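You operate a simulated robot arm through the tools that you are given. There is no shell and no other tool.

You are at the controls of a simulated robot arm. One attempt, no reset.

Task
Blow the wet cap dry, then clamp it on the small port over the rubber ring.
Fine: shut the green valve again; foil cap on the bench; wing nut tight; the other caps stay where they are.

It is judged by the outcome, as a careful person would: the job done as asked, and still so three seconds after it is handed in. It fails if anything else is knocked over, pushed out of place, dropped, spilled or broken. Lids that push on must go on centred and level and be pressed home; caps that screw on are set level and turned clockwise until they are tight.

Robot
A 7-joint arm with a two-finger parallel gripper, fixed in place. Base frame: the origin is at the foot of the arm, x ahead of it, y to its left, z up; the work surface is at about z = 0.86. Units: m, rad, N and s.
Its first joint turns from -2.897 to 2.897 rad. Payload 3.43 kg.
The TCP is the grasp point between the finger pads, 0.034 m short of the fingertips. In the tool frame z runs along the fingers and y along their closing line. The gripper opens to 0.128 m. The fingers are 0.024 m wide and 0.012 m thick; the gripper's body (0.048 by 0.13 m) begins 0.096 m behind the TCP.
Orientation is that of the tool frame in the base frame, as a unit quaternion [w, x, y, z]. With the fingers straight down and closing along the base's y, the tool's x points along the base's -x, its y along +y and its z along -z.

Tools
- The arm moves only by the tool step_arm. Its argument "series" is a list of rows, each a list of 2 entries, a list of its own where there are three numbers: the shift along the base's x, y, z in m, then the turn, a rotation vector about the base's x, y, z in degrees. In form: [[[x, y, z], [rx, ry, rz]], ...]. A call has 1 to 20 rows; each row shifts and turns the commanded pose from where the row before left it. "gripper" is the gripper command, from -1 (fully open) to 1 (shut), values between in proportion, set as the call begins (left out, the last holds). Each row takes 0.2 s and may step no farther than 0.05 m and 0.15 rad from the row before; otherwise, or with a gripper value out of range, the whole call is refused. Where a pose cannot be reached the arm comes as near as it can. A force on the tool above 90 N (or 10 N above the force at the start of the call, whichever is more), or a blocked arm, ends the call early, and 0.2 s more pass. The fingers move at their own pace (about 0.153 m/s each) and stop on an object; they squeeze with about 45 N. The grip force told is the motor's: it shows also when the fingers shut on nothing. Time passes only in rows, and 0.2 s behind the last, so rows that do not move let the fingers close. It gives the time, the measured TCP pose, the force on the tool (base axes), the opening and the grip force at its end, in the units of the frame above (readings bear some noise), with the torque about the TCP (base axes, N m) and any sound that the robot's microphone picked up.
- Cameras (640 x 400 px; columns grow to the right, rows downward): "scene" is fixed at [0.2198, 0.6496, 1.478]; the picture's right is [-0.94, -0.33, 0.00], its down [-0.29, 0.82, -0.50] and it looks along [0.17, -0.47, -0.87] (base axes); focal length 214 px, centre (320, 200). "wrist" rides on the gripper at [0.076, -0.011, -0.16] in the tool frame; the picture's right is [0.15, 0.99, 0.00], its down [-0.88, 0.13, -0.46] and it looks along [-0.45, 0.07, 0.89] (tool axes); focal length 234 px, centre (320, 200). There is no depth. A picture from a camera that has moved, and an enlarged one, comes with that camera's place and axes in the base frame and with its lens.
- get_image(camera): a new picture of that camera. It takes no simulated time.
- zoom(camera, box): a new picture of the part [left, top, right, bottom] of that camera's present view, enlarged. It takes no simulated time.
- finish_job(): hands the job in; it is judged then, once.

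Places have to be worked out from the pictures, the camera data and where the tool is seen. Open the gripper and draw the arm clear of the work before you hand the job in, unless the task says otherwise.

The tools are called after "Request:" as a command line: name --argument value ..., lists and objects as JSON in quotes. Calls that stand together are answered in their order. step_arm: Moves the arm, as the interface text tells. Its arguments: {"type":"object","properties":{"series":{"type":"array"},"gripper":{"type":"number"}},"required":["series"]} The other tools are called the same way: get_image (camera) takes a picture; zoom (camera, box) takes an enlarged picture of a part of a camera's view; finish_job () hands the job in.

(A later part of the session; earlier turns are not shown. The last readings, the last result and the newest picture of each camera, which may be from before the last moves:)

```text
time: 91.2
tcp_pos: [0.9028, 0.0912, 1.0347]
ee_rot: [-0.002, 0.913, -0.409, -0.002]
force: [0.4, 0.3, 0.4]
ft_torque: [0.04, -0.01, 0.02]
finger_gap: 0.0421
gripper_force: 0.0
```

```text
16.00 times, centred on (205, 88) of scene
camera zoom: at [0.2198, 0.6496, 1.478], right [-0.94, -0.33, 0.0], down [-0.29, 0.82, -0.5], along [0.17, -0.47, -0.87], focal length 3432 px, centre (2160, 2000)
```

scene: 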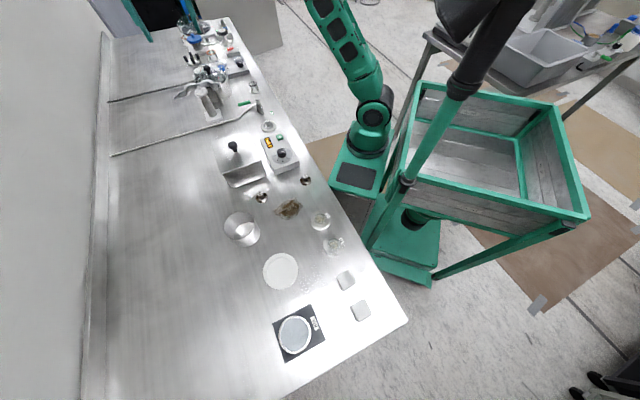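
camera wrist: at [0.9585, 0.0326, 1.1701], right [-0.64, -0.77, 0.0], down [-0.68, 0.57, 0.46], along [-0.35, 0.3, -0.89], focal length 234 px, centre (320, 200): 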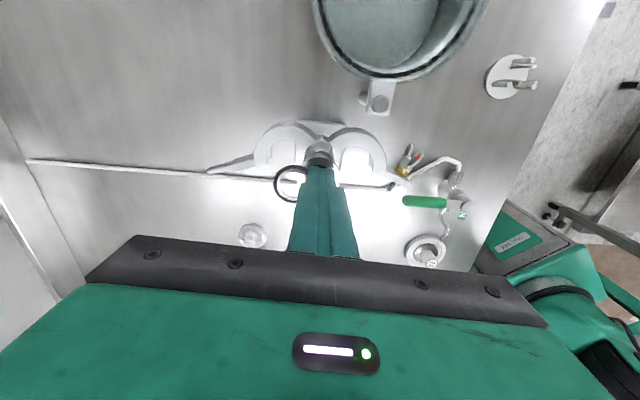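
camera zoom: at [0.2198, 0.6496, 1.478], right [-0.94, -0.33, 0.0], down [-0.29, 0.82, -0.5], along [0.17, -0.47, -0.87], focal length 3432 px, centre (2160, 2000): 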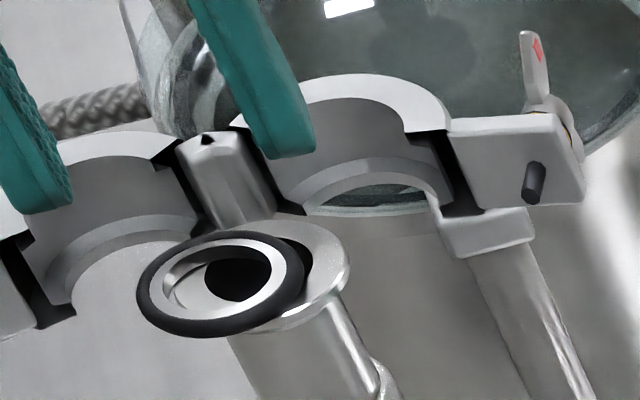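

The ring is centred between the fingers within ~1.5 mm. I lower in decreasing steps to the grasp height (tip ≈0.976, just above the flange), watching the force.

Request:
step_arm --series '[[[0, 0, -0.01], [0, 0, 0]], [[0, 0, -0.008], [0, 0, 0]], [[0, 0, -0.003], [0, 0, 0]]]'

Request:
step_arm --series '[[[0, 0, -0.0015], [0, 0, 0]], [[0, 0, -0.001], [0, 0, 0]]]'

Request:
zoom --camera "wrist" --box '[260, 130, 380, 230]'

Request:
zoom --camera "scene" --box '[190, 75, 220, 100]'

```text
time: 92.0
tcp_pos: [0.9027, 0.0916, 1.0124]
ee_rot: [-0.002, 0.912, -0.41, -0.002]
force: [0.4, 0.6, 0.2]
ft_torque: [0.0, 0.04, 0.0]
finger_gap: 0.0418
gripper_force: 0.0
```

```text
time: 92.6
tcp_pos: [0.9013, 0.0898, 1.0128]
ee_rot: [-0.002, 0.913, -0.409, -0.002]
force: [-0.4, 0.0, 0.0]
ft_torque: [0.0, 0.01, 0.01]
finger_gap: 0.0422
gripper_force: 0.0
```

```text
4.00 times, centred on (320, 180) of wrist
camera zoom: at [0.9615, 0.0405, 1.17], right [-0.64, -0.77, 0.0], down [-0.68, 0.57, 0.46], along [-0.35, 0.3, -0.89], focal length 937 px, centre (320, 280)
```

zoom: 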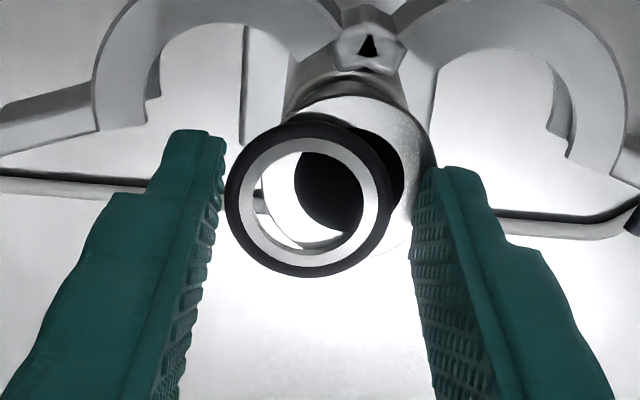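

```text
16.00 times, centred on (205, 88) of scene
camera zoom: at [0.2198, 0.6496, 1.478], right [-0.94, -0.33, 0.0], down [-0.29, 0.82, -0.5], along [0.17, -0.47, -0.87], focal length 3432 px, centre (2160, 2000)
```

zoom: 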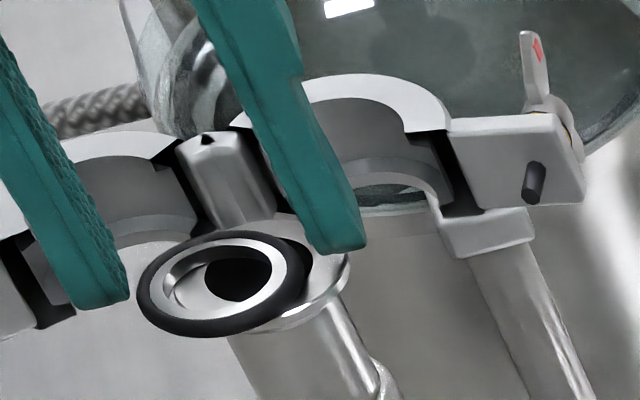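

Heights: ring top ≈0.9785, tips now about 1 mm below it. I lower 1.5 mm more (no contact expected) and then close gently on the ring.

Request:
step_arm --series '[[[0, 0, -0.0015], [0, 0, 0]], [[0, 0, 0], [0, 0, 0]]]'

Request:
step_arm --series '[[[0, 0, 0], [0, 0, 0]], [[0, 0, 0], [0, 0, 0]]]' --gripper 0.42

Request:
zoom --camera "wrist" --box '[260, 130, 380, 230]'

Request:
zoom --camera "scene" --box '[190, 75, 220, 100]'

```text
time: 93.2
tcp_pos: [0.9013, 0.0894, 1.0097]
ee_rot: [-0.002, 0.912, -0.41, -0.002]
force: [-0.3, 0.7, 0.1]
ft_torque: [0.03, -0.03, 0.02]
finger_gap: 0.0423
gripper_force: 0.6
```

```text
time: 93.8
tcp_pos: [0.9012, 0.089, 1.0111]
ee_rot: [-0.001, 0.913, -0.409, -0.001]
force: [0.1, -0.9, -0.6]
ft_torque: [-0.01, 0.0, -0.02]
finger_gap: 0.0374
gripper_force: 0.1
```

```text
4.00 times, centred on (320, 180) of wrist
camera zoom: at [0.9609, 0.04, 1.1686], right [-0.64, -0.77, 0.0], down [-0.68, 0.57, 0.46], along [-0.35, 0.3, -0.89], focal length 937 px, centre (320, 280)
```

zoom: 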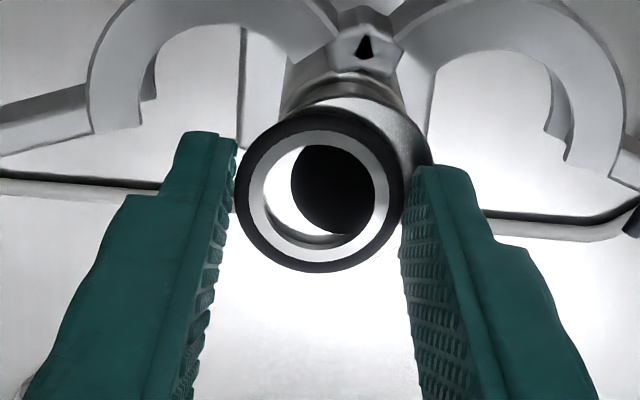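

```text
16.00 times, centred on (205, 88) of scene
camera zoom: at [0.2198, 0.6496, 1.478], right [-0.94, -0.33, 0.0], down [-0.29, 0.82, -0.5], along [0.17, -0.47, -0.87], focal length 3432 px, centre (2160, 2000)
```

zoom: 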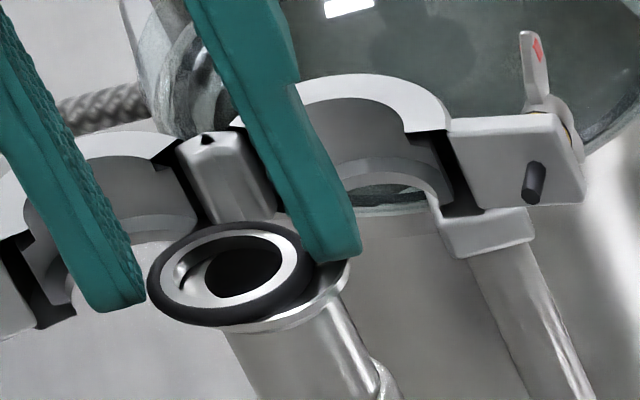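

The loose cage (37 mm) works: the left finger already pushed the ring inward a bit. It needs about 5.3 mm more to be concentric with the bore; I move that much with the cage.

Request:
step_arm --series '[[[-0.0012, -0.0014, 0], [0, 0, 0]], [[-0.0011, -0.0014, 0], [0, 0, 0]], [[-0.0011, -0.0013, 0], [0, 0, 0]], [[0, 0, 0], [0, 0, 0]]]'

Request:
zoom --camera "wrist" --box '[260, 130, 380, 230]'

Request:
zoom --camera "scene" --box '[190, 75, 220, 100]'

```text
time: 94.8
tcp_pos: [0.8983, 0.085, 1.0106]
ee_rot: [-0.002, 0.912, -0.411, -0.001]
force: [-0.5, -1.1, 0.2]
ft_torque: [-0.1, 0.01, 0.02]
finger_gap: 0.0376
gripper_force: 0.2
```

```text
4.00 times, centred on (320, 180) of wrist
camera zoom: at [0.9575, 0.036, 1.1691], right [-0.64, -0.77, 0.0], down [-0.68, 0.57, 0.46], along [-0.35, 0.3, -0.89], focal length 937 px, centre (320, 280)
```

zoom: 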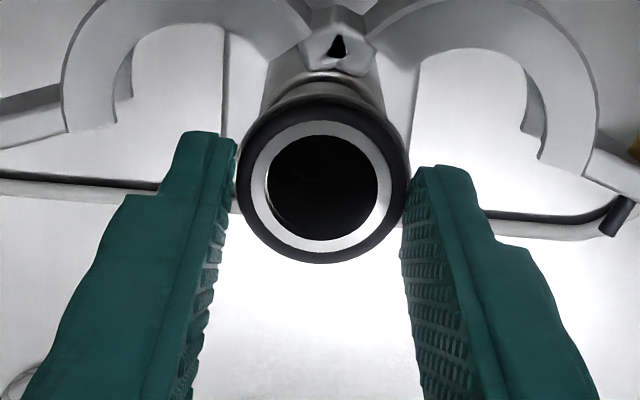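

```text
16.00 times, centred on (205, 88) of scene
camera zoom: at [0.2198, 0.6496, 1.478], right [-0.94, -0.33, 0.0], down [-0.29, 0.82, -0.5], along [0.17, -0.47, -0.87], focal length 3432 px, centre (2160, 2000)
```

zoom: 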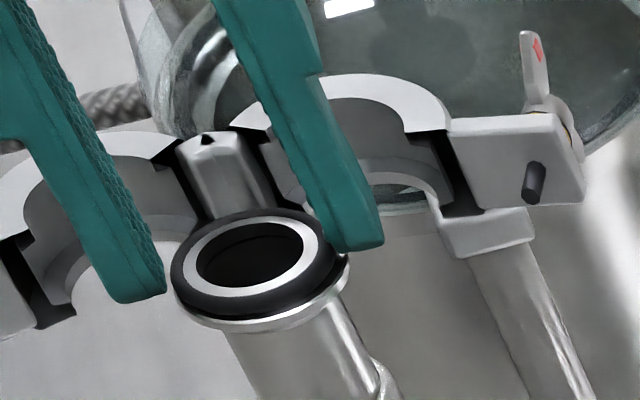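

The ring dropped concentric onto the port: bore and ring hole coincide in both views. I open the cage slightly and lift straight away.

Request:
step_arm --series '[[[0, 0, 0], [0, 0, 0]], [[0, 0, 0], [0, 0, 0]]]' --gripper 0.3

Request:
step_arm --series '[[[0, 0, 0.01], [0, 0, 0]], [[0, 0, 0.02], [0, 0, 0]], [[0, 0, 0.03], [0, 0, 0]], [[0, 0, 0.03], [0, 0, 0]]]'

Request:
zoom --camera "wrist" --box '[270, 90, 370, 190]'

Request:
zoom --camera "scene" --box '[190, 80, 220, 105]'

```text
time: 95.4
tcp_pos: [0.8971, 0.0857, 1.0111]
ee_rot: [-0.002, 0.912, -0.41, -0.001]
force: [0.5, 0.5, -0.2]
ft_torque: [-0.02, 0.0, 0.0]
finger_gap: 0.045
gripper_force: 0.1
```

```text
time: 96.4
tcp_pos: [0.8974, 0.0865, 1.1015]
ee_rot: [-0.001, 0.912, -0.41, -0.002]
force: [0.7, 0.2, 0.2]
ft_torque: [-0.02, 0.02, 0.03]
finger_gap: 0.045
gripper_force: 0.0
```

```text
4.00 times, centred on (320, 140) of wrist
camera zoom: at [0.9564, 0.0376, 1.2597], right [-0.64, -0.77, 0.0], down [-0.68, 0.57, 0.46], along [-0.35, 0.3, -0.89], focal length 937 px, centre (320, 440)
```

zoom: 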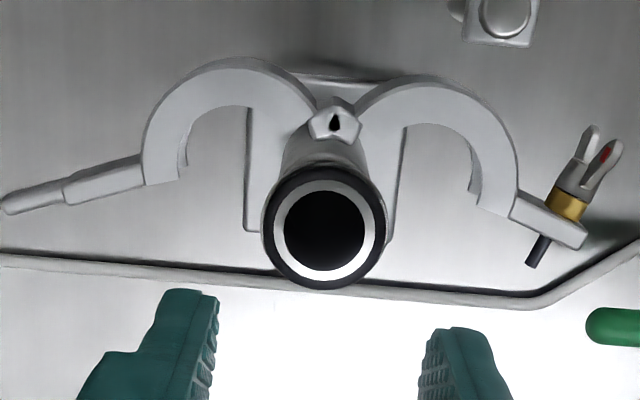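

```text
16.00 times, centred on (205, 92) of scene
camera zoom: at [0.2198, 0.6496, 1.478], right [-0.94, -0.33, 0.0], down [-0.29, 0.82, -0.5], along [0.17, -0.47, -0.87], focal length 3432 px, centre (2160, 1920)
```

zoom: 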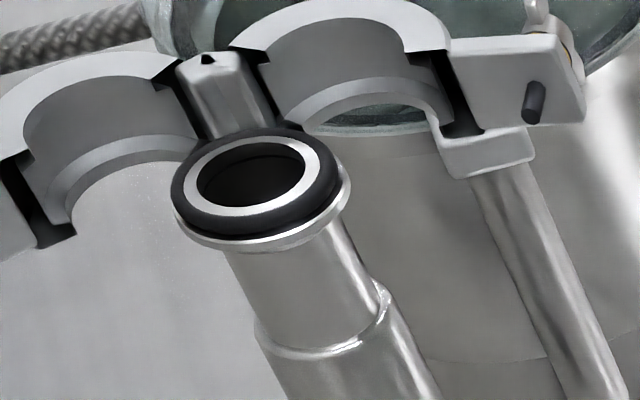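

The rubber ring is seated, centred and level on the port. Next is the wet cap and the N2 valve: I move over that area for a close look.

Request:
step_arm --series '[[[-0.02, -0.006, 0.02], [0, 0, 0]], [[-0.04, -0.013, 0], [0, 0, 0]], [[-0.04, -0.013, 0], [0, 0, 0]], [[-0.04, -0.013, 0], [0, 0, 0]], [[-0.03, -0.01, 0], [0, 0, 0]]]'

Request:
get_image --camera "wrist"

Request:
zoom --camera "wrist" --box '[260, 80, 400, 200]'

Request:
zoom --camera "scene" --box '[235, 90, 285, 135]'

```text
time: 97.6
tcp_pos: [0.7309, 0.0279, 1.1197]
ee_rot: [-0.001, 0.912, -0.409, -0.003]
force: [0.3, 1.2, 0.0]
ft_torque: [-0.06, 0.08, -0.01]
finger_gap: 0.0447
gripper_force: 0.0
```

```text
taken
camera wrist: at [0.7912, -0.0214, 1.2771], right [-0.64, -0.77, 0.0], down [-0.68, 0.57, 0.46], along [-0.35, 0.3, -0.89], focal length 234 px, centre (320, 200)
```

wrist: 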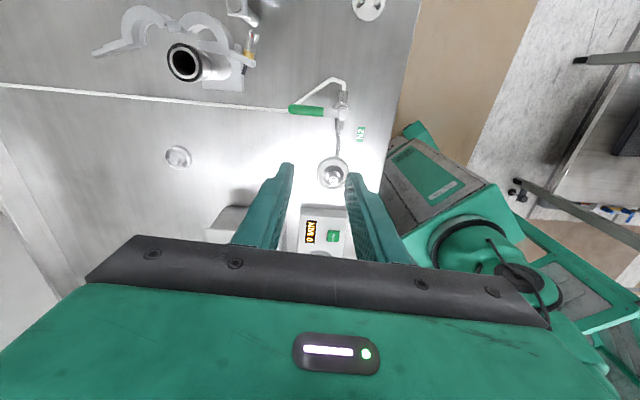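

```text
3.33 times, centred on (330, 140) of wrist
camera zoom: at [0.7912, -0.0214, 1.2771], right [-0.64, -0.77, 0.0], down [-0.68, 0.57, 0.46], along [-0.35, 0.3, -0.89], focal length 781 px, centre (287, 400)
```

zoom: 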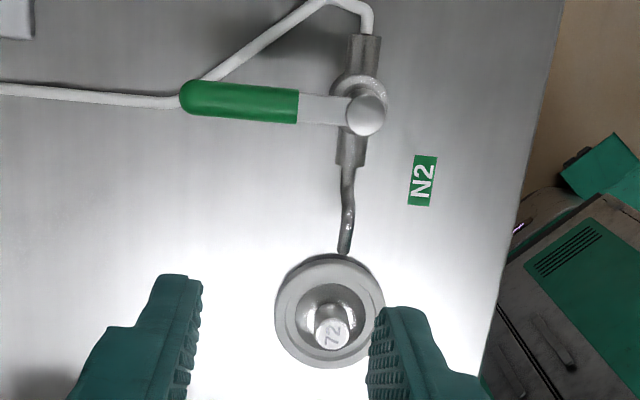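

```text
8.89 times, centred on (260, 112) of scene
camera zoom: at [0.2198, 0.6496, 1.478], right [-0.94, -0.33, 0.0], down [-0.29, 0.82, -0.5], along [0.17, -0.47, -0.87], focal length 1906 px, centre (853, 978)
```

zoom: 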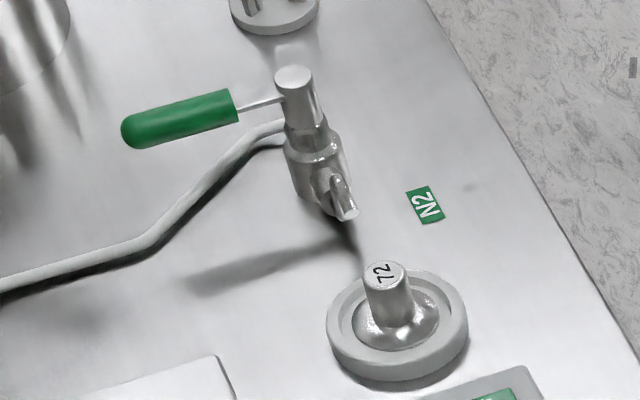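

I now have the valve: stem at (0.734, −0.021), green handle horizontal at z≈0.917 pointing across the pipe (shut), nozzle tip at (0.687, 0.029, 0.896) aimed at cap 72 at (0.656, 0.058). I look closely at the cap's wet state first.

Request:
zoom --camera "wrist" --box '[315, 155, 350, 190]'

Request:
zoom --camera "scene" --box '[255, 115, 280, 133]'

Request:
zoom --camera "scene" --box '[235, 93, 265, 118]'

```text
11.43 times, centred on (332, 172) of wrist
camera zoom: at [0.7912, -0.0214, 1.2771], right [-0.64, -0.77, 0.0], down [-0.68, 0.57, 0.46], along [-0.35, 0.3, -0.89], focal length 2676 px, centre (177, 514)
```

zoom: 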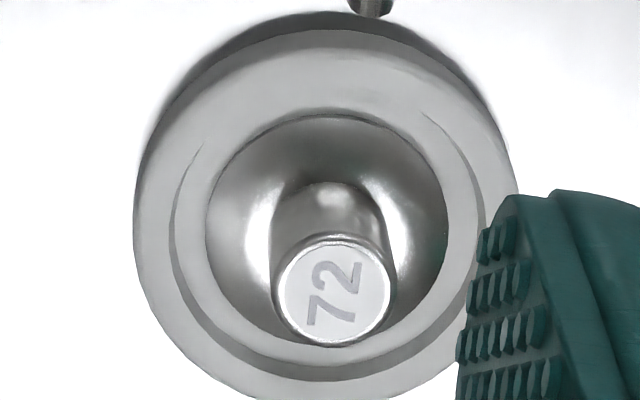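

```text
16.00 times, centred on (268, 124) of scene
camera zoom: at [0.2198, 0.6496, 1.478], right [-0.94, -0.33, 0.0], down [-0.29, 0.82, -0.5], along [0.17, -0.47, -0.87], focal length 3432 px, centre (1160, 1416)
```

zoom: 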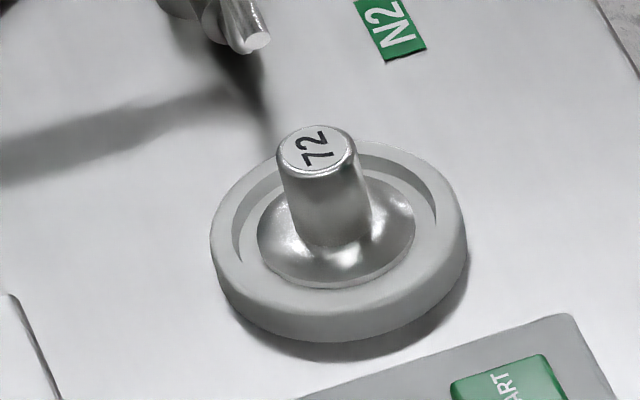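

```text
16.00 times, centred on (250, 106) of scene
camera zoom: at [0.2198, 0.6496, 1.478], right [-0.94, -0.33, 0.0], down [-0.29, 0.82, -0.5], along [0.17, -0.47, -0.87], focal length 3432 px, centre (1440, 1712)
```

zoom: 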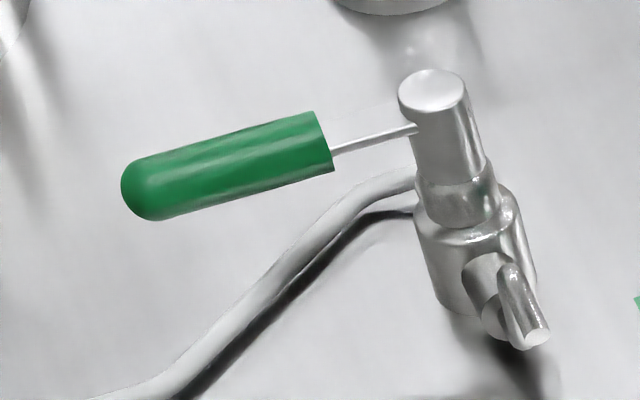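

Plan: turn the valve counter-clockwise (usual opening sense, handle ends up in line with the nozzle) by pushing the handle with closed fingers. I close the gripper and move to the far side of the handle, then lower beside it.

Request:
step_arm --series '[[[0.033, -0.016, 0], [0, 0, 0]], [[0.033, -0.016, 0], [0, 0, 0]], [[0, 0, -0.045], [0, 0, 0]], [[0, 0, -0.045], [0, 0, 0]], [[0, 0, -0.03], [0, 0, 0]]]' --gripper 1

Request:
get_image --camera "wrist"

Request:
zoom --camera "scene" --box '[220, 75, 280, 120]'

```text
time: 98.8
tcp_pos: [0.7939, -0.0017, 0.996]
ee_rot: [-0.002, 0.913, -0.409, -0.002]
force: [-0.6, 0.4, -0.3]
ft_torque: [0.04, -0.02, -0.01]
finger_gap: 0.0
gripper_force: 32.9
```

```text
taken
camera wrist: at [0.8535, -0.0517, 1.1544], right [-0.64, -0.77, 0.0], down [-0.68, 0.57, 0.46], along [-0.35, 0.3, -0.89], focal length 234 px, centre (320, 200)
```

wrist: 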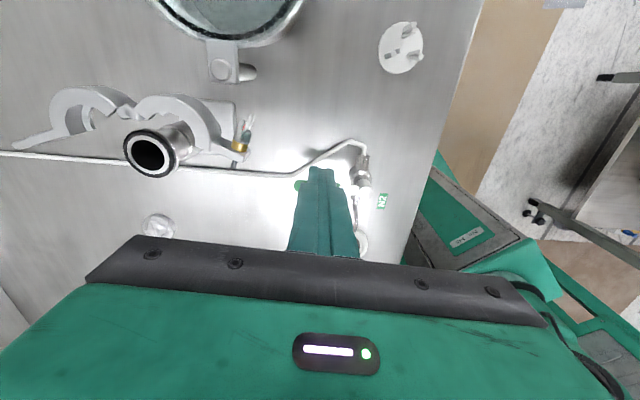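

```text
8.89 times, centred on (250, 98) of scene
camera zoom: at [0.2198, 0.6496, 1.478], right [-0.94, -0.33, 0.0], down [-0.29, 0.82, -0.5], along [0.17, -0.47, -0.87], focal length 1906 px, centre (942, 1111)
```

zoom: 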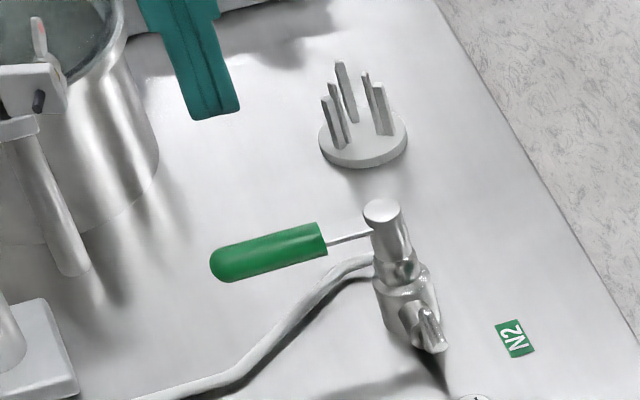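

The fingertips are just behind the handle. I lower to z≈0.942 (tip 0.908) next to it.

Request:
step_arm --series '[[[0, 0, -0.03], [0, 0, 0]], [[0, 0, -0.024], [0, 0, 0]]]'

Request:
zoom --camera "scene" --box '[220, 75, 280, 120]'

Request:
zoom --camera "wrist" --box '[260, 130, 400, 260]'

```text
time: 99.4
tcp_pos: [0.795, -0.001, 0.9447]
ee_rot: [-0.002, 0.912, -0.41, -0.002]
force: [0.6, -0.4, 0.3]
ft_torque: [0.02, -0.03, 0.0]
finger_gap: 0.0
gripper_force: 32.6
```

```text
8.89 times, centred on (250, 98) of scene
camera zoom: at [0.2198, 0.6496, 1.478], right [-0.94, -0.33, 0.0], down [-0.29, 0.82, -0.5], along [0.17, -0.47, -0.87], focal length 1906 px, centre (942, 1111)
```

zoom: 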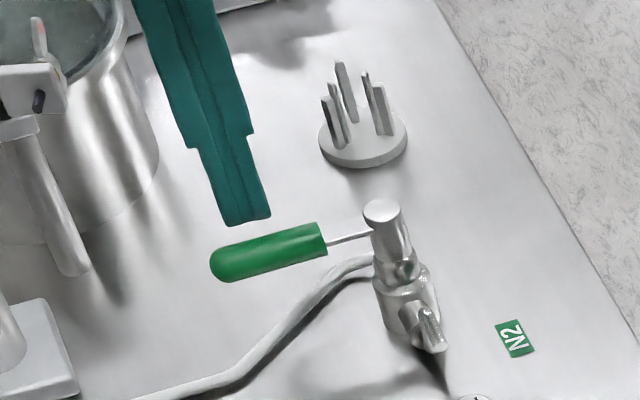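

```text
3.08 times, centred on (330, 195) of wrist
camera zoom: at [0.8551, -0.0505, 1.1027], right [-0.64, -0.77, 0.0], down [-0.68, 0.57, 0.46], along [-0.35, 0.3, -0.89], focal length 720 px, centre (289, 215)
```

zoom: 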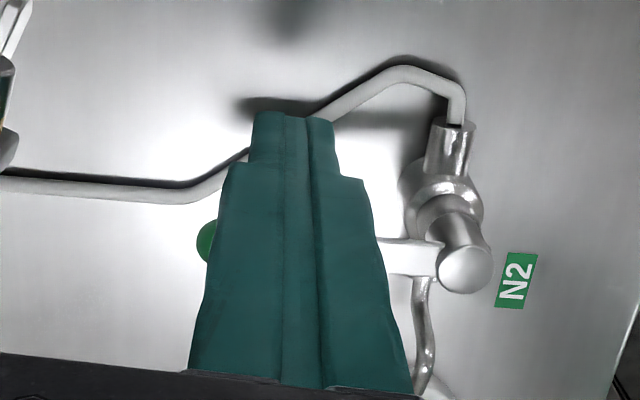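

Positioned behind the handle. I start pushing it counter-clockwise along an arc about the stem, watching the force.

Request:
step_arm --series '[[[-0.0021, 0.0052, 0], [0, 0, 0]], [[-0.0024, 0.005, 0], [0, 0, 0]], [[-0.0028, 0.0049, 0], [0, 0, 0]], [[-0.0033, 0.0045, 0], [0, 0, 0]]]'

Request:
zoom --camera "scene" --box '[220, 75, 280, 120]'

```text
time: 100.4
tcp_pos: [0.7873, 0.0126, 0.9451]
ee_rot: [0.0, 0.91, -0.415, 0.001]
force: [35.9, -46.1, -17.3]
ft_torque: [-1.55, -1.38, 0.18]
finger_gap: 0.0001
gripper_force: 33.3
```

```text
8.89 times, centred on (250, 98) of scene
camera zoom: at [0.2198, 0.6496, 1.478], right [-0.94, -0.33, 0.0], down [-0.29, 0.82, -0.5], along [0.17, -0.47, -0.87], focal length 1906 px, centre (942, 1111)
```

zoom: 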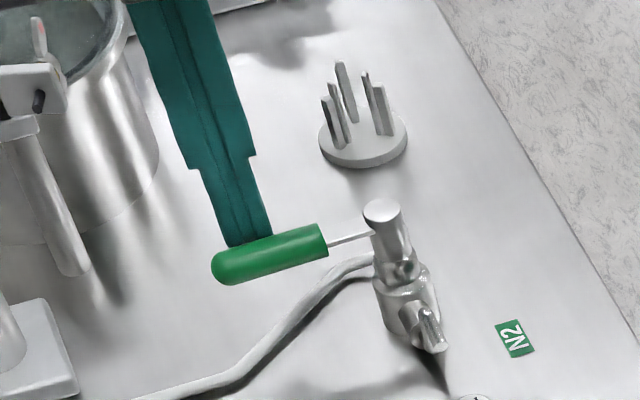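

Resistance of ~58 N with no motion: that's the stop, so it opens the other way (clockwise from above). I back off, lift over the handle, and come down on its other side.

Request:
step_arm --series '[[[0.0033, -0.0045, 0], [0, 0, 0]], [[0.0028, -0.0049, 0], [0, 0, 0]], [[0.0024, -0.005, 0], [0, 0, 0]], [[0, 0, 0.03], [0, 0, 0]], [[0, 0, 0.035], [0, 0, 0]]]'

Request:
step_arm --series '[[[-0.0195, 0.021, 0], [0, 0, 0]], [[-0.0195, 0.021, 0], [0, 0, 0]], [[0, 0, -0.035], [0, 0, 0]]]'

Request:
zoom --camera "scene" --box '[220, 75, 280, 120]'

Request:
zoom --camera "wrist" --box '[260, 110, 400, 240]'

```text
time: 101.6
tcp_pos: [0.7903, 0.0065, 1.0119]
ee_rot: [-0.001, 0.912, -0.409, -0.003]
force: [0.2, 1.0, -0.5]
ft_torque: [0.02, 0.0, 0.0]
finger_gap: 0.0002
gripper_force: 32.9
```

```text
time: 102.4
tcp_pos: [0.7546, 0.0491, 0.9768]
ee_rot: [-0.001, 0.912, -0.409, -0.001]
force: [0.5, -0.5, -0.3]
ft_torque: [0.05, -0.03, 0.02]
finger_gap: 0.0
gripper_force: 32.7
```

```text
8.89 times, centred on (250, 98) of scene
camera zoom: at [0.2198, 0.6496, 1.478], right [-0.94, -0.33, 0.0], down [-0.29, 0.82, -0.5], along [0.17, -0.47, -0.87], focal length 1906 px, centre (942, 1111)
```

zoom: 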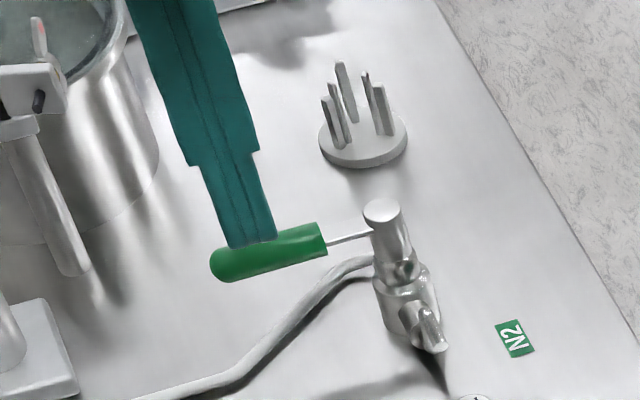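

```text
3.08 times, centred on (330, 175) of wrist
camera zoom: at [0.8129, -0.0014, 1.1347], right [-0.64, -0.77, 0.0], down [-0.68, 0.57, 0.46], along [-0.35, 0.3, -0.89], focal length 720 px, centre (289, 277)
```

zoom: 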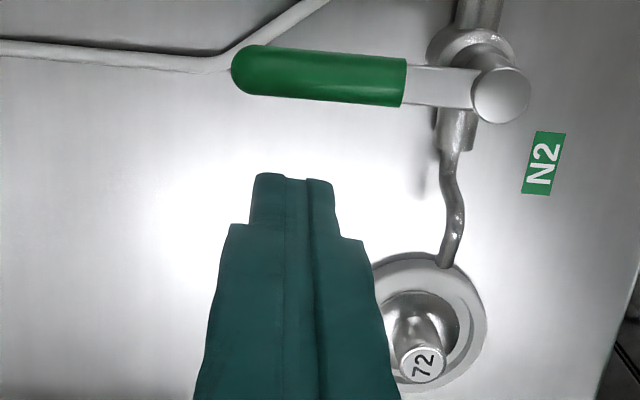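

Now on the other side with clear space. I lower to 0.942 and begin pushing clockwise along the arc.

Request:
step_arm --series '[[[0, 0, -0.02], [0, 0, 0]], [[0, 0, -0.014], [0, 0, 0]], [[0.0075, -0.0069, 0], [0, 0, 0]], [[0.0059, -0.0041, 0], [0, 0, 0]], [[0.006, -0.0039, 0], [0, 0, 0]]]'

Request:
zoom --camera "scene" --box '[220, 75, 280, 120]'

```text
time: 103.6
tcp_pos: [0.7734, 0.0318, 0.9411]
ee_rot: [-0.001, 0.912, -0.41, -0.001]
force: [-0.6, 0.2, 1.0]
ft_torque: [0.0, -0.01, -0.03]
finger_gap: 0.0
gripper_force: 33.5
```

```text
8.89 times, centred on (250, 98) of scene
camera zoom: at [0.2198, 0.6496, 1.478], right [-0.94, -0.33, 0.0], down [-0.29, 0.82, -0.5], along [0.17, -0.47, -0.87], focal length 1906 px, centre (942, 1111)
```

zoom: 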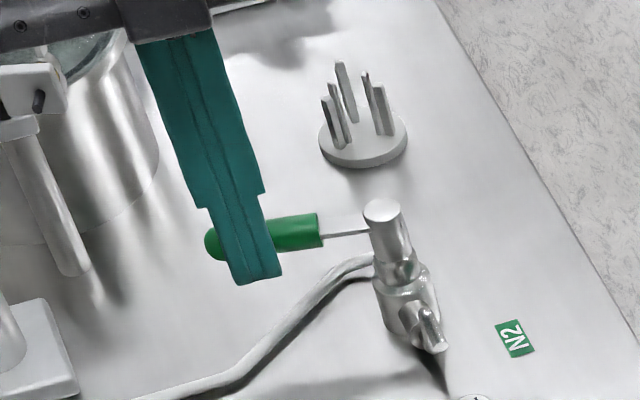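

The handle moves clockwise with almost no force: this is the opening direction. I continue along the arc.

Request:
step_arm --series '[[[0.0055, -0.0045, 0], [0, 0, 0]], [[0.005, -0.005, 0], [0, 0, 0]], [[0.0045, -0.0055, 0], [0, 0, 0]], [[0.0039, -0.006, 0], [0, 0, 0]], [[0.0032, -0.0063, 0], [0, 0, 0]], [[0.0026, -0.0067, 0], [0, 0, 0]]]'

Request:
zoom --camera "scene" --box '[220, 75, 280, 120]'

```text
time: 105.0
tcp_pos: [0.7965, -0.0037, 0.9416]
ee_rot: [-0.001, 0.913, -0.409, -0.002]
force: [-0.3, 0.6, 0.2]
ft_torque: [0.01, 0.0, 0.02]
finger_gap: 0.0
gripper_force: 33.1
```

```text
8.89 times, centred on (250, 98) of scene
camera zoom: at [0.2198, 0.6496, 1.478], right [-0.94, -0.33, 0.0], down [-0.29, 0.82, -0.5], along [0.17, -0.47, -0.87], focal length 1906 px, centre (942, 1111)
```

zoom: 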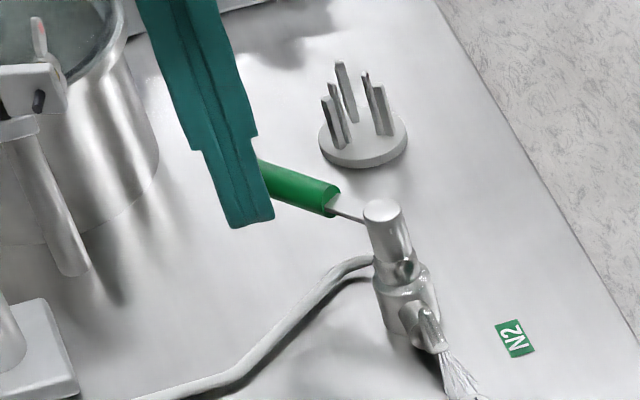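

Gas streaks now come out of the nozzle toward the dish: the valve is opening. I continue to fully open.

Request:
step_arm --series '[[[0.0018, -0.0069, 0], [0, 0, 0]], [[0.0011, -0.007, 0], [0, 0, 0]], [[0.0004, -0.0071, 0], [0, 0, 0]], [[-0.0004, -0.0071, 0], [0, 0, 0]], [[-0.0011, -0.007, 0], [0, 0, 0]]]'

Request:
zoom --camera "scene" --box '[220, 75, 290, 135]'

```text
time: 106.2
tcp_pos: [0.7982, -0.0368, 0.9417]
ee_rot: [-0.002, 0.912, -0.409, -0.002]
force: [1.1, -0.5, 0.3]
ft_torque: [0.04, -0.02, 0.0]
finger_gap: 0.0002
gripper_force: 33.3
```

```text
6.67 times, centred on (255, 105) of scene
camera zoom: at [0.2198, 0.6496, 1.478], right [-0.94, -0.33, 0.0], down [-0.29, 0.82, -0.5], along [0.17, -0.47, -0.87], focal length 1430 px, centre (753, 833)
```

zoom: 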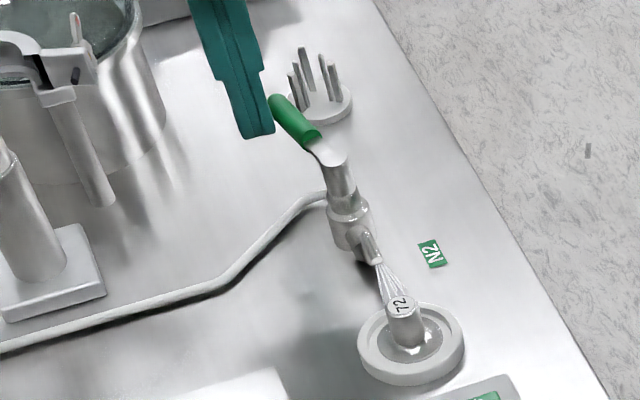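

The jet hits cap 72 in its dish. A couple more increments to reach the fully open stop.

Request:
step_arm --series '[[[-0.0018, -0.0069, 0], [0, 0, 0]], [[-0.0026, -0.0067, 0], [0, 0, 0]]]'

Request:
zoom --camera "scene" --box '[220, 75, 290, 135]'

Request:
zoom --camera "scene" --box '[255, 115, 280, 133]'

```text
time: 106.8
tcp_pos: [0.7943, -0.0509, 0.9409]
ee_rot: [-0.001, 0.912, -0.409, -0.001]
force: [0.1, -0.1, 0.8]
ft_torque: [0.01, 0.0, 0.03]
finger_gap: 0.0
gripper_force: 33.3
```

```text
6.67 times, centred on (255, 105) of scene
camera zoom: at [0.2198, 0.6496, 1.478], right [-0.94, -0.33, 0.0], down [-0.29, 0.82, -0.5], along [0.17, -0.47, -0.87], focal length 1430 px, centre (753, 833)
```

zoom: 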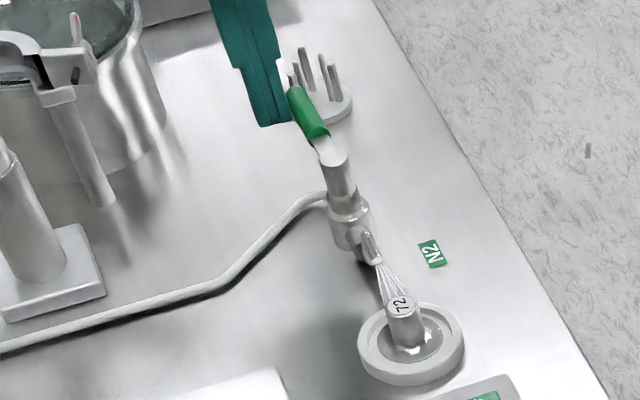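

```text
16.00 times, centred on (268, 124) of scene
camera zoom: at [0.2198, 0.6496, 1.478], right [-0.94, -0.33, 0.0], down [-0.29, 0.82, -0.5], along [0.17, -0.47, -0.87], focal length 3432 px, centre (1160, 1416)
```

zoom: 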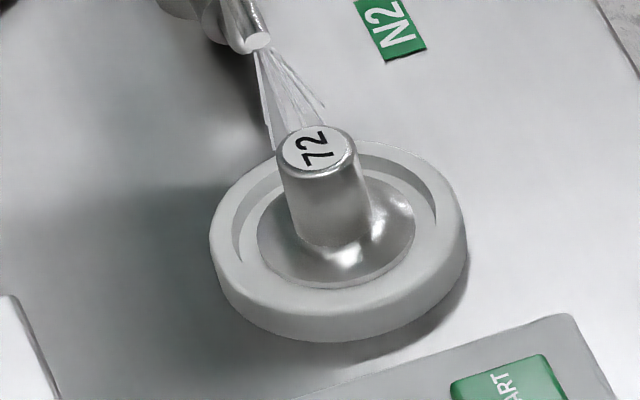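

The valve is fully open, handle in line with the pipe, jet blowing on the cap. I lift away and move over the cap to pick it up by its knob and hold it properly in the jet.

Request:
step_arm --series '[[[0, 0, 0.04], [0, 0, 0]], [[0, 0, 0.045], [0, 0, 0]], [[0, 0, 0.035], [0, 0, 0]], [[-0.0345, 0.0273, 0], [0, 0, 0]], [[-0.0345, 0.0273, 0], [0, 0, 0]], [[-0.0345, 0.0273, 0], [0, 0, 0]], [[-0.0345, 0.0273, 0], [0, 0, 0]]]'

Request:
step_arm --series '[[[0, 0, -0.035], [0, 0, 0]], [[0, 0, -0.03], [0, 0, 0]]]' --gripper 0.4

Request:
get_image --camera "wrist"

Request:
zoom --camera "wrist" --box '[270, 100, 370, 200]'

```text
time: 108.4
tcp_pos: [0.6604, 0.0571, 1.0616]
ee_rot: [-0.001, 0.912, -0.41, -0.001]
force: [0.0, -0.2, -1.4]
ft_torque: [0.04, 0.02, -0.01]
finger_gap: 0.0002
gripper_force: 32.9
```

```text
time: 109.0
tcp_pos: [0.6593, 0.0573, 0.9953]
ee_rot: [-0.001, 0.912, -0.409, -0.002]
force: [0.6, -0.8, 0.1]
ft_torque: [0.01, -0.02, 0.0]
finger_gap: 0.0386
gripper_force: 0.0
```

```text
taken
camera wrist: at [0.7191, 0.0079, 1.1547], right [-0.64, -0.77, 0.0], down [-0.68, 0.57, 0.46], along [-0.35, 0.3, -0.89], focal length 234 px, centre (320, 200)
```

wrist: 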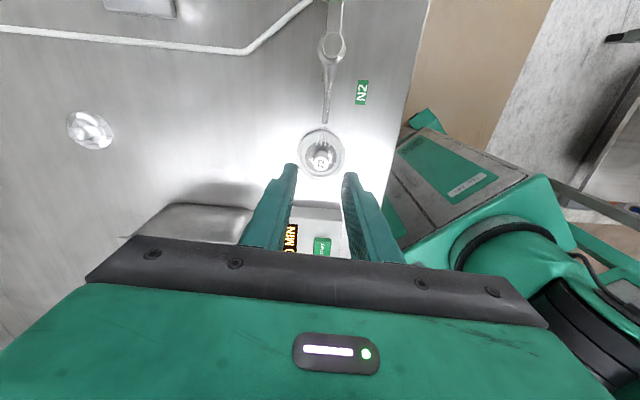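

```text
4.00 times, centred on (320, 150) of wrist
camera zoom: at [0.7191, 0.0079, 1.1547], right [-0.64, -0.77, 0.0], down [-0.68, 0.57, 0.46], along [-0.35, 0.3, -0.89], focal length 937 px, centre (320, 400)
```

zoom: 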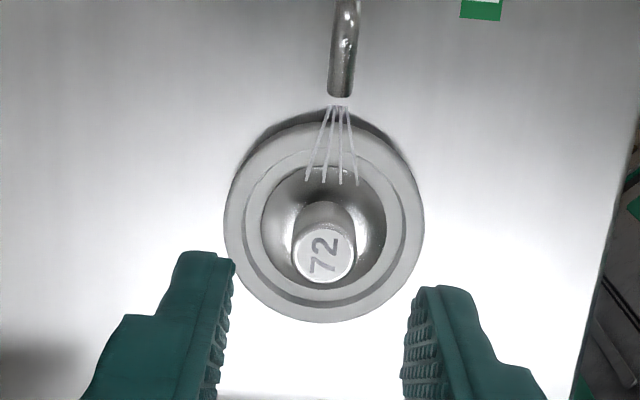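

The jet plays on the cap's flange. The knob is about 6 mm off the tool axis; I correct that and lower toward grasp height in steps.

Request:
step_arm --series '[[[-0.0056, 0.0026, 0], [0, 0, 0]], [[0, 0, -0.03], [0, 0, 0]], [[0, 0, -0.025], [0, 0, 0]]]'

Request:
zoom --camera "wrist" --box '[270, 120, 370, 220]'

Request:
zoom --camera "scene" --box '[250, 100, 290, 135]'

```text
time: 109.8
tcp_pos: [0.6514, 0.0578, 0.9406]
ee_rot: [-0.001, 0.912, -0.41, 0.0]
force: [-0.7, 0.5, -0.1]
ft_torque: [0.01, -0.02, 0.0]
finger_gap: 0.0384
gripper_force: 0.0
```

```text
4.00 times, centred on (320, 170) of wrist
camera zoom: at [0.7103, 0.0087, 1.0981], right [-0.64, -0.77, 0.0], down [-0.68, 0.57, 0.46], along [-0.35, 0.3, -0.89], focal length 937 px, centre (320, 320)
```

zoom: 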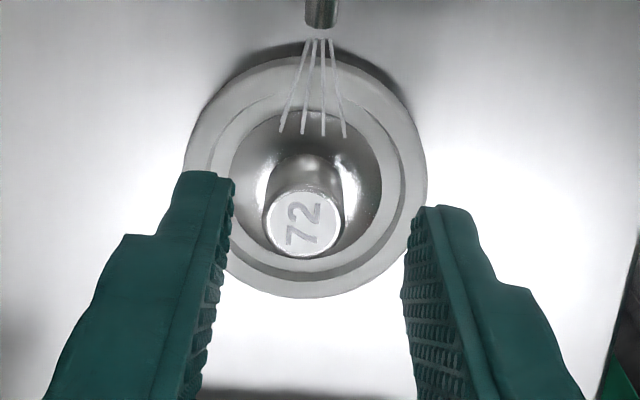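

```text
11.43 times, centred on (270, 118) of scene
camera zoom: at [0.2198, 0.6496, 1.478], right [-0.94, -0.33, 0.0], down [-0.29, 0.82, -0.5], along [0.17, -0.47, -0.87], focal length 2451 px, centre (891, 1143)
```

zoom: 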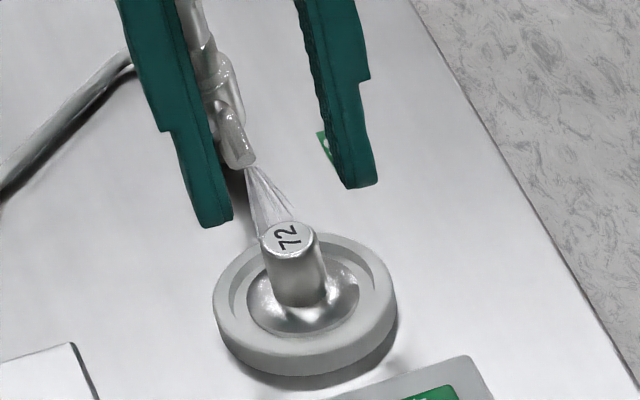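

The knob is ~3.5 mm left of the finger midline; I correct by (+2.2, +2.7) mm and lower to the grasp height.

Request:
step_arm --series '[[[0.0022, 0.0027, 0], [0, 0, 0]], [[0, 0, -0.012], [0, 0, 0]], [[0, 0, -0.01], [0, 0, 0]], [[0, 0, -0.004], [0, 0, 0]]]'

Request:
zoom --camera "wrist" --box '[270, 130, 370, 230]'

Request:
zoom --camera "scene" --box '[250, 100, 290, 135]'

```text
time: 110.8
tcp_pos: [0.6534, 0.0638, 0.915]
ee_rot: [-0.001, 0.912, -0.409, -0.001]
force: [0.9, -0.7, 0.5]
ft_torque: [-0.02, 0.0, -0.04]
finger_gap: 0.0385
gripper_force: 0.1
```

```text
4.00 times, centred on (320, 180) of wrist
camera zoom: at [0.7129, 0.0141, 1.0733], right [-0.64, -0.77, 0.0], down [-0.68, 0.57, 0.46], along [-0.35, 0.29, -0.89], focal length 937 px, centre (320, 280)
```

zoom: 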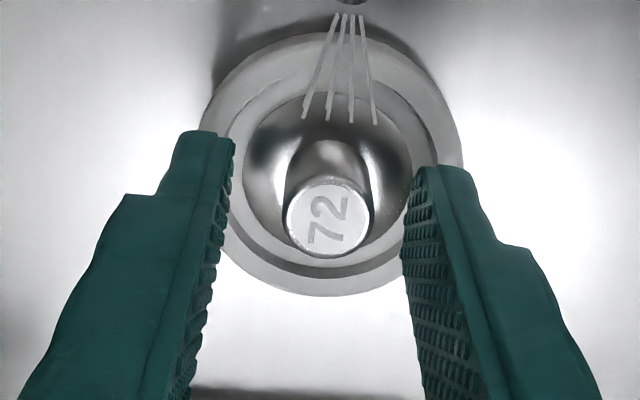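

```text
11.43 times, centred on (270, 118) of scene
camera zoom: at [0.2198, 0.6496, 1.478], right [-0.94, -0.33, 0.0], down [-0.29, 0.82, -0.5], along [0.17, -0.47, -0.87], focal length 2451 px, centre (891, 1143)
```

zoom: 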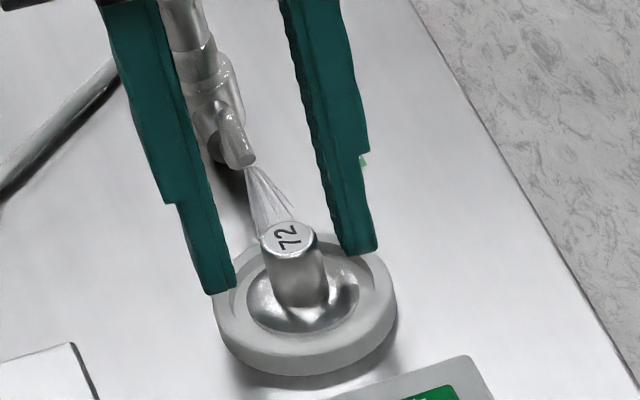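

Nearly centred; a 2.5 mm fine correction, then I close on the knob.

Request:
step_arm --series '[[[-0.0016, -0.0019, 0], [0, 0, 0]], [[0, 0, 0], [0, 0, 0]]]'

Request:
step_arm --series '[[[0, 0, 0], [0, 0, 0]], [[0, 0, 0], [0, 0, 0]]]' --gripper 1

Request:
zoom --camera "wrist" --box '[270, 130, 370, 230]'

```text
time: 111.4
tcp_pos: [0.6514, 0.0623, 0.9174]
ee_rot: [0.0, 0.913, -0.408, -0.002]
force: [0.7, 0.4, 0.4]
ft_torque: [-0.03, 0.0, -0.03]
finger_gap: 0.0385
gripper_force: 0.0
```

```text
time: 112.0
tcp_pos: [0.6509, 0.0626, 0.916]
ee_rot: [0.0, 0.912, -0.409, -0.002]
force: [0.0, -0.1, -0.9]
ft_torque: [-0.01, -0.03, -0.02]
finger_gap: 0.0182
gripper_force: 44.5
```

```text
4.00 times, centred on (320, 180) of wrist
camera zoom: at [0.711, 0.0124, 1.0741], right [-0.64, -0.77, 0.0], down [-0.68, 0.57, 0.46], along [-0.35, 0.29, -0.89], focal length 937 px, centre (320, 280)
```

zoom: 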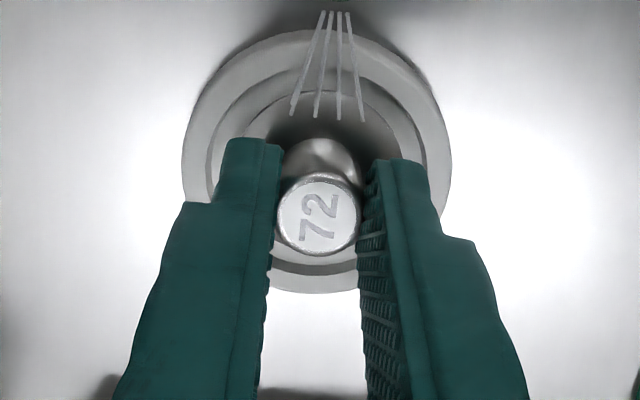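

Knob gripped (18 mm). I lift the cap 2 cm so its flange comes into the jet, and look.

Request:
step_arm --series '[[[0, 0, 0.005], [0, 0, 0]], [[0, 0, 0.008], [0, 0, 0]], [[0, 0, 0.008], [0, 0, 0]]]'

Request:
zoom --camera "scene" --box '[250, 100, 290, 135]'

Request:
zoom --camera "wrist" --box '[270, 130, 370, 230]'

```text
time: 112.8
tcp_pos: [0.6515, 0.0611, 0.9355]
ee_rot: [0.0, 0.913, -0.409, -0.001]
force: [0.3, -0.5, 0.3]
ft_torque: [0.02, -0.02, 0.05]
finger_gap: 0.0181
gripper_force: 44.9
```

```text
11.43 times, centred on (270, 118) of scene
camera zoom: at [0.2198, 0.6496, 1.478], right [-0.94, -0.33, 0.0], down [-0.29, 0.82, -0.5], along [0.17, -0.47, -0.87], focal length 2451 px, centre (891, 1143)
```

zoom: 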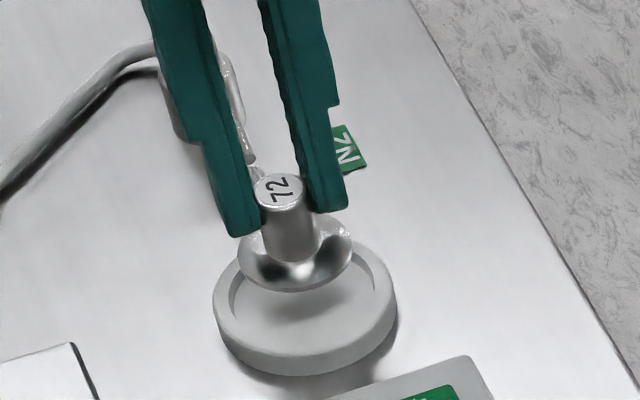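

```text
4.00 times, centred on (320, 180) of wrist
camera zoom: at [0.7107, 0.0116, 1.0932], right [-0.64, -0.77, 0.0], down [-0.68, 0.57, 0.46], along [-0.35, 0.29, -0.89], focal length 937 px, centre (320, 280)
```

zoom: 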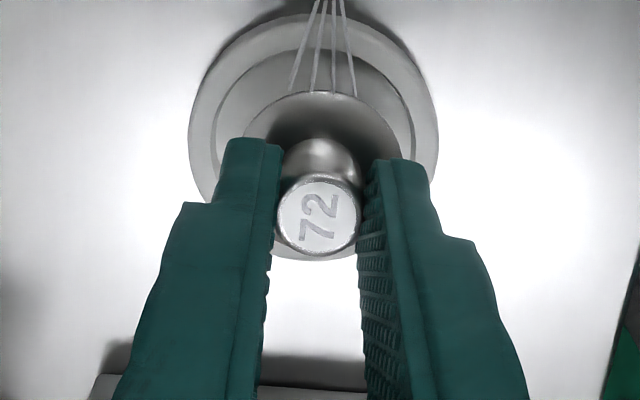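

The flange is in the jet. To dry the sealing face as well, I raise a little and tilt the cap so its underside faces the nozzle, in small monitored steps.

Request:
step_arm --series '[[[0, 0.001, 0.012], [0, 0, 0]], [[0, 0.001, 0], [-5.21, -4.68, 0]], [[0, 0.001, 0], [-5.21, -4.68, 0]]]'

Request:
zoom --camera "scene" --box '[245, 90, 295, 130]'

```text
time: 113.6
tcp_pos: [0.6514, 0.0631, 0.9484]
ee_rot: [0.049, 0.906, -0.405, 0.111]
force: [-0.4, 0.8, -0.6]
ft_torque: [0.02, 0.05, 0.03]
finger_gap: 0.0185
gripper_force: 45.1
```

```text
10.00 times, centred on (270, 110) of scene
camera zoom: at [0.2198, 0.6496, 1.478], right [-0.94, -0.33, 0.0], down [-0.29, 0.82, -0.5], along [0.17, -0.47, -0.87], focal length 2145 px, centre (820, 1100)
```

zoom: 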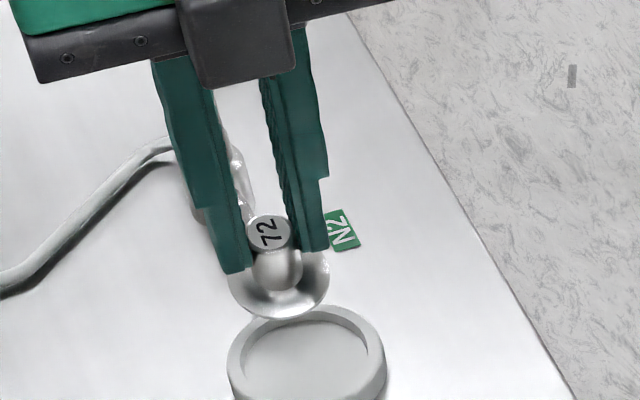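

No contact; continuing the tilt to about 35° so the sealing face looks into the jet.

Request:
step_arm --series '[[[-0.0008, 0.0015, -0.004], [-5.21, -4.68, 0]], [[-0.0008, 0.0015, -0.004], [-5.21, -4.68, 0]], [[-0.0008, 0.0015, -0.004], [-5.21, -4.68, 0]]]'

Request:
zoom --camera "scene" --box '[245, 90, 295, 130]'

Request:
get_image --camera "wrist"

```text
time: 114.4
tcp_pos: [0.6472, 0.0667, 0.9382]
ee_rot: [0.122, 0.87, -0.39, 0.276]
force: [0.2, -0.6, -0.2]
ft_torque: [0.04, 0.03, 0.02]
finger_gap: 0.0184
gripper_force: 44.8
```

```text
10.00 times, centred on (270, 110) of scene
camera zoom: at [0.2198, 0.6496, 1.478], right [-0.94, -0.33, 0.0], down [-0.29, 0.82, -0.5], along [0.17, -0.47, -0.87], focal length 2145 px, centre (820, 1100)
```

zoom: 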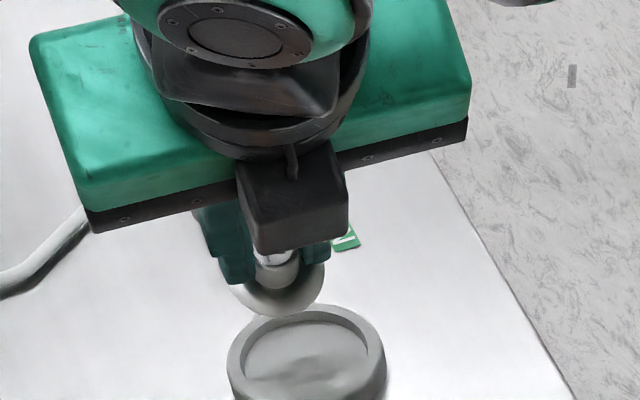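

```text
taken
camera wrist: at [0.6369, 0.0963, 1.1108], right [-0.66, -0.75, 0.08], down [-0.75, 0.65, -0.13], along [0.05, -0.15, -0.99], focal length 234 px, centre (320, 200)
```

wrist: 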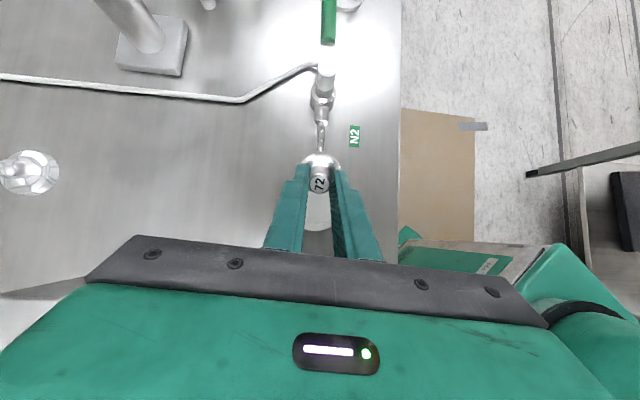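

The underside is now facing the nozzle. I zoom in to check the jet meets the cap, then dwell a couple of seconds.

Request:
zoom --camera "wrist" --box '[290, 110, 350, 200]'

Request:
step_arm --series '[[[0, 0, 0], [0, 0, 0]], [[0, 0, 0], [0, 0, 0]], [[0, 0, 0], [0, 0, 0]], [[0, 0, 0], [0, 0, 0]], [[0, 0, 0], [0, 0, 0]], [[0, 0, 0], [0, 0, 0]], [[0, 0, 0], [0, 0, 0]], [[0, 0, 0], [0, 0, 0]], [[0, 0, 0], [0, 0, 0]], [[0, 0, 0], [0, 0, 0]]]'

Request:
zoom --camera "wrist" --box '[290, 110, 350, 200]'

```text
4.44 times, centred on (320, 155) of wrist
camera zoom: at [0.6369, 0.0963, 1.1108], right [-0.66, -0.75, 0.08], down [-0.75, 0.65, -0.13], along [0.05, -0.15, -0.99], focal length 1041 px, centre (320, 400)
```

zoom: 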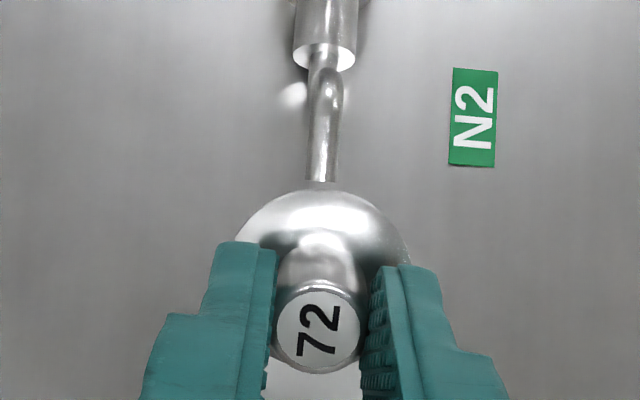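

```text
time: 116.6
tcp_pos: [0.6482, 0.0675, 0.9365]
ee_rot: [0.121, 0.87, -0.391, 0.274]
force: [-0.4, 0.7, -0.8]
ft_torque: [0.03, 0.02, 0.01]
finger_gap: 0.0184
gripper_force: 45.5
```

```text
4.44 times, centred on (320, 155) of wrist
camera zoom: at [0.6371, 0.0961, 1.1108], right [-0.66, -0.75, 0.08], down [-0.75, 0.65, -0.13], along [0.05, -0.15, -0.99], focal length 1041 px, centre (320, 400)
```

zoom: 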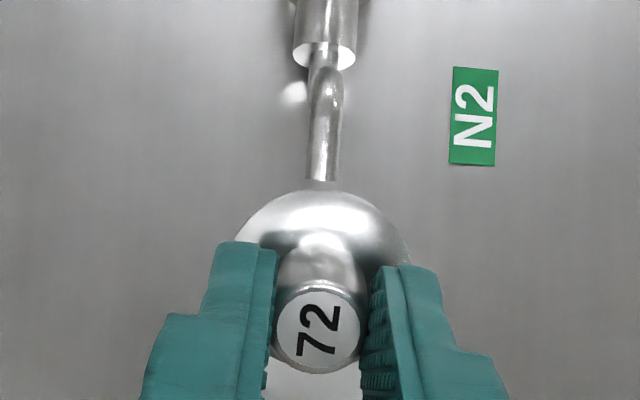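

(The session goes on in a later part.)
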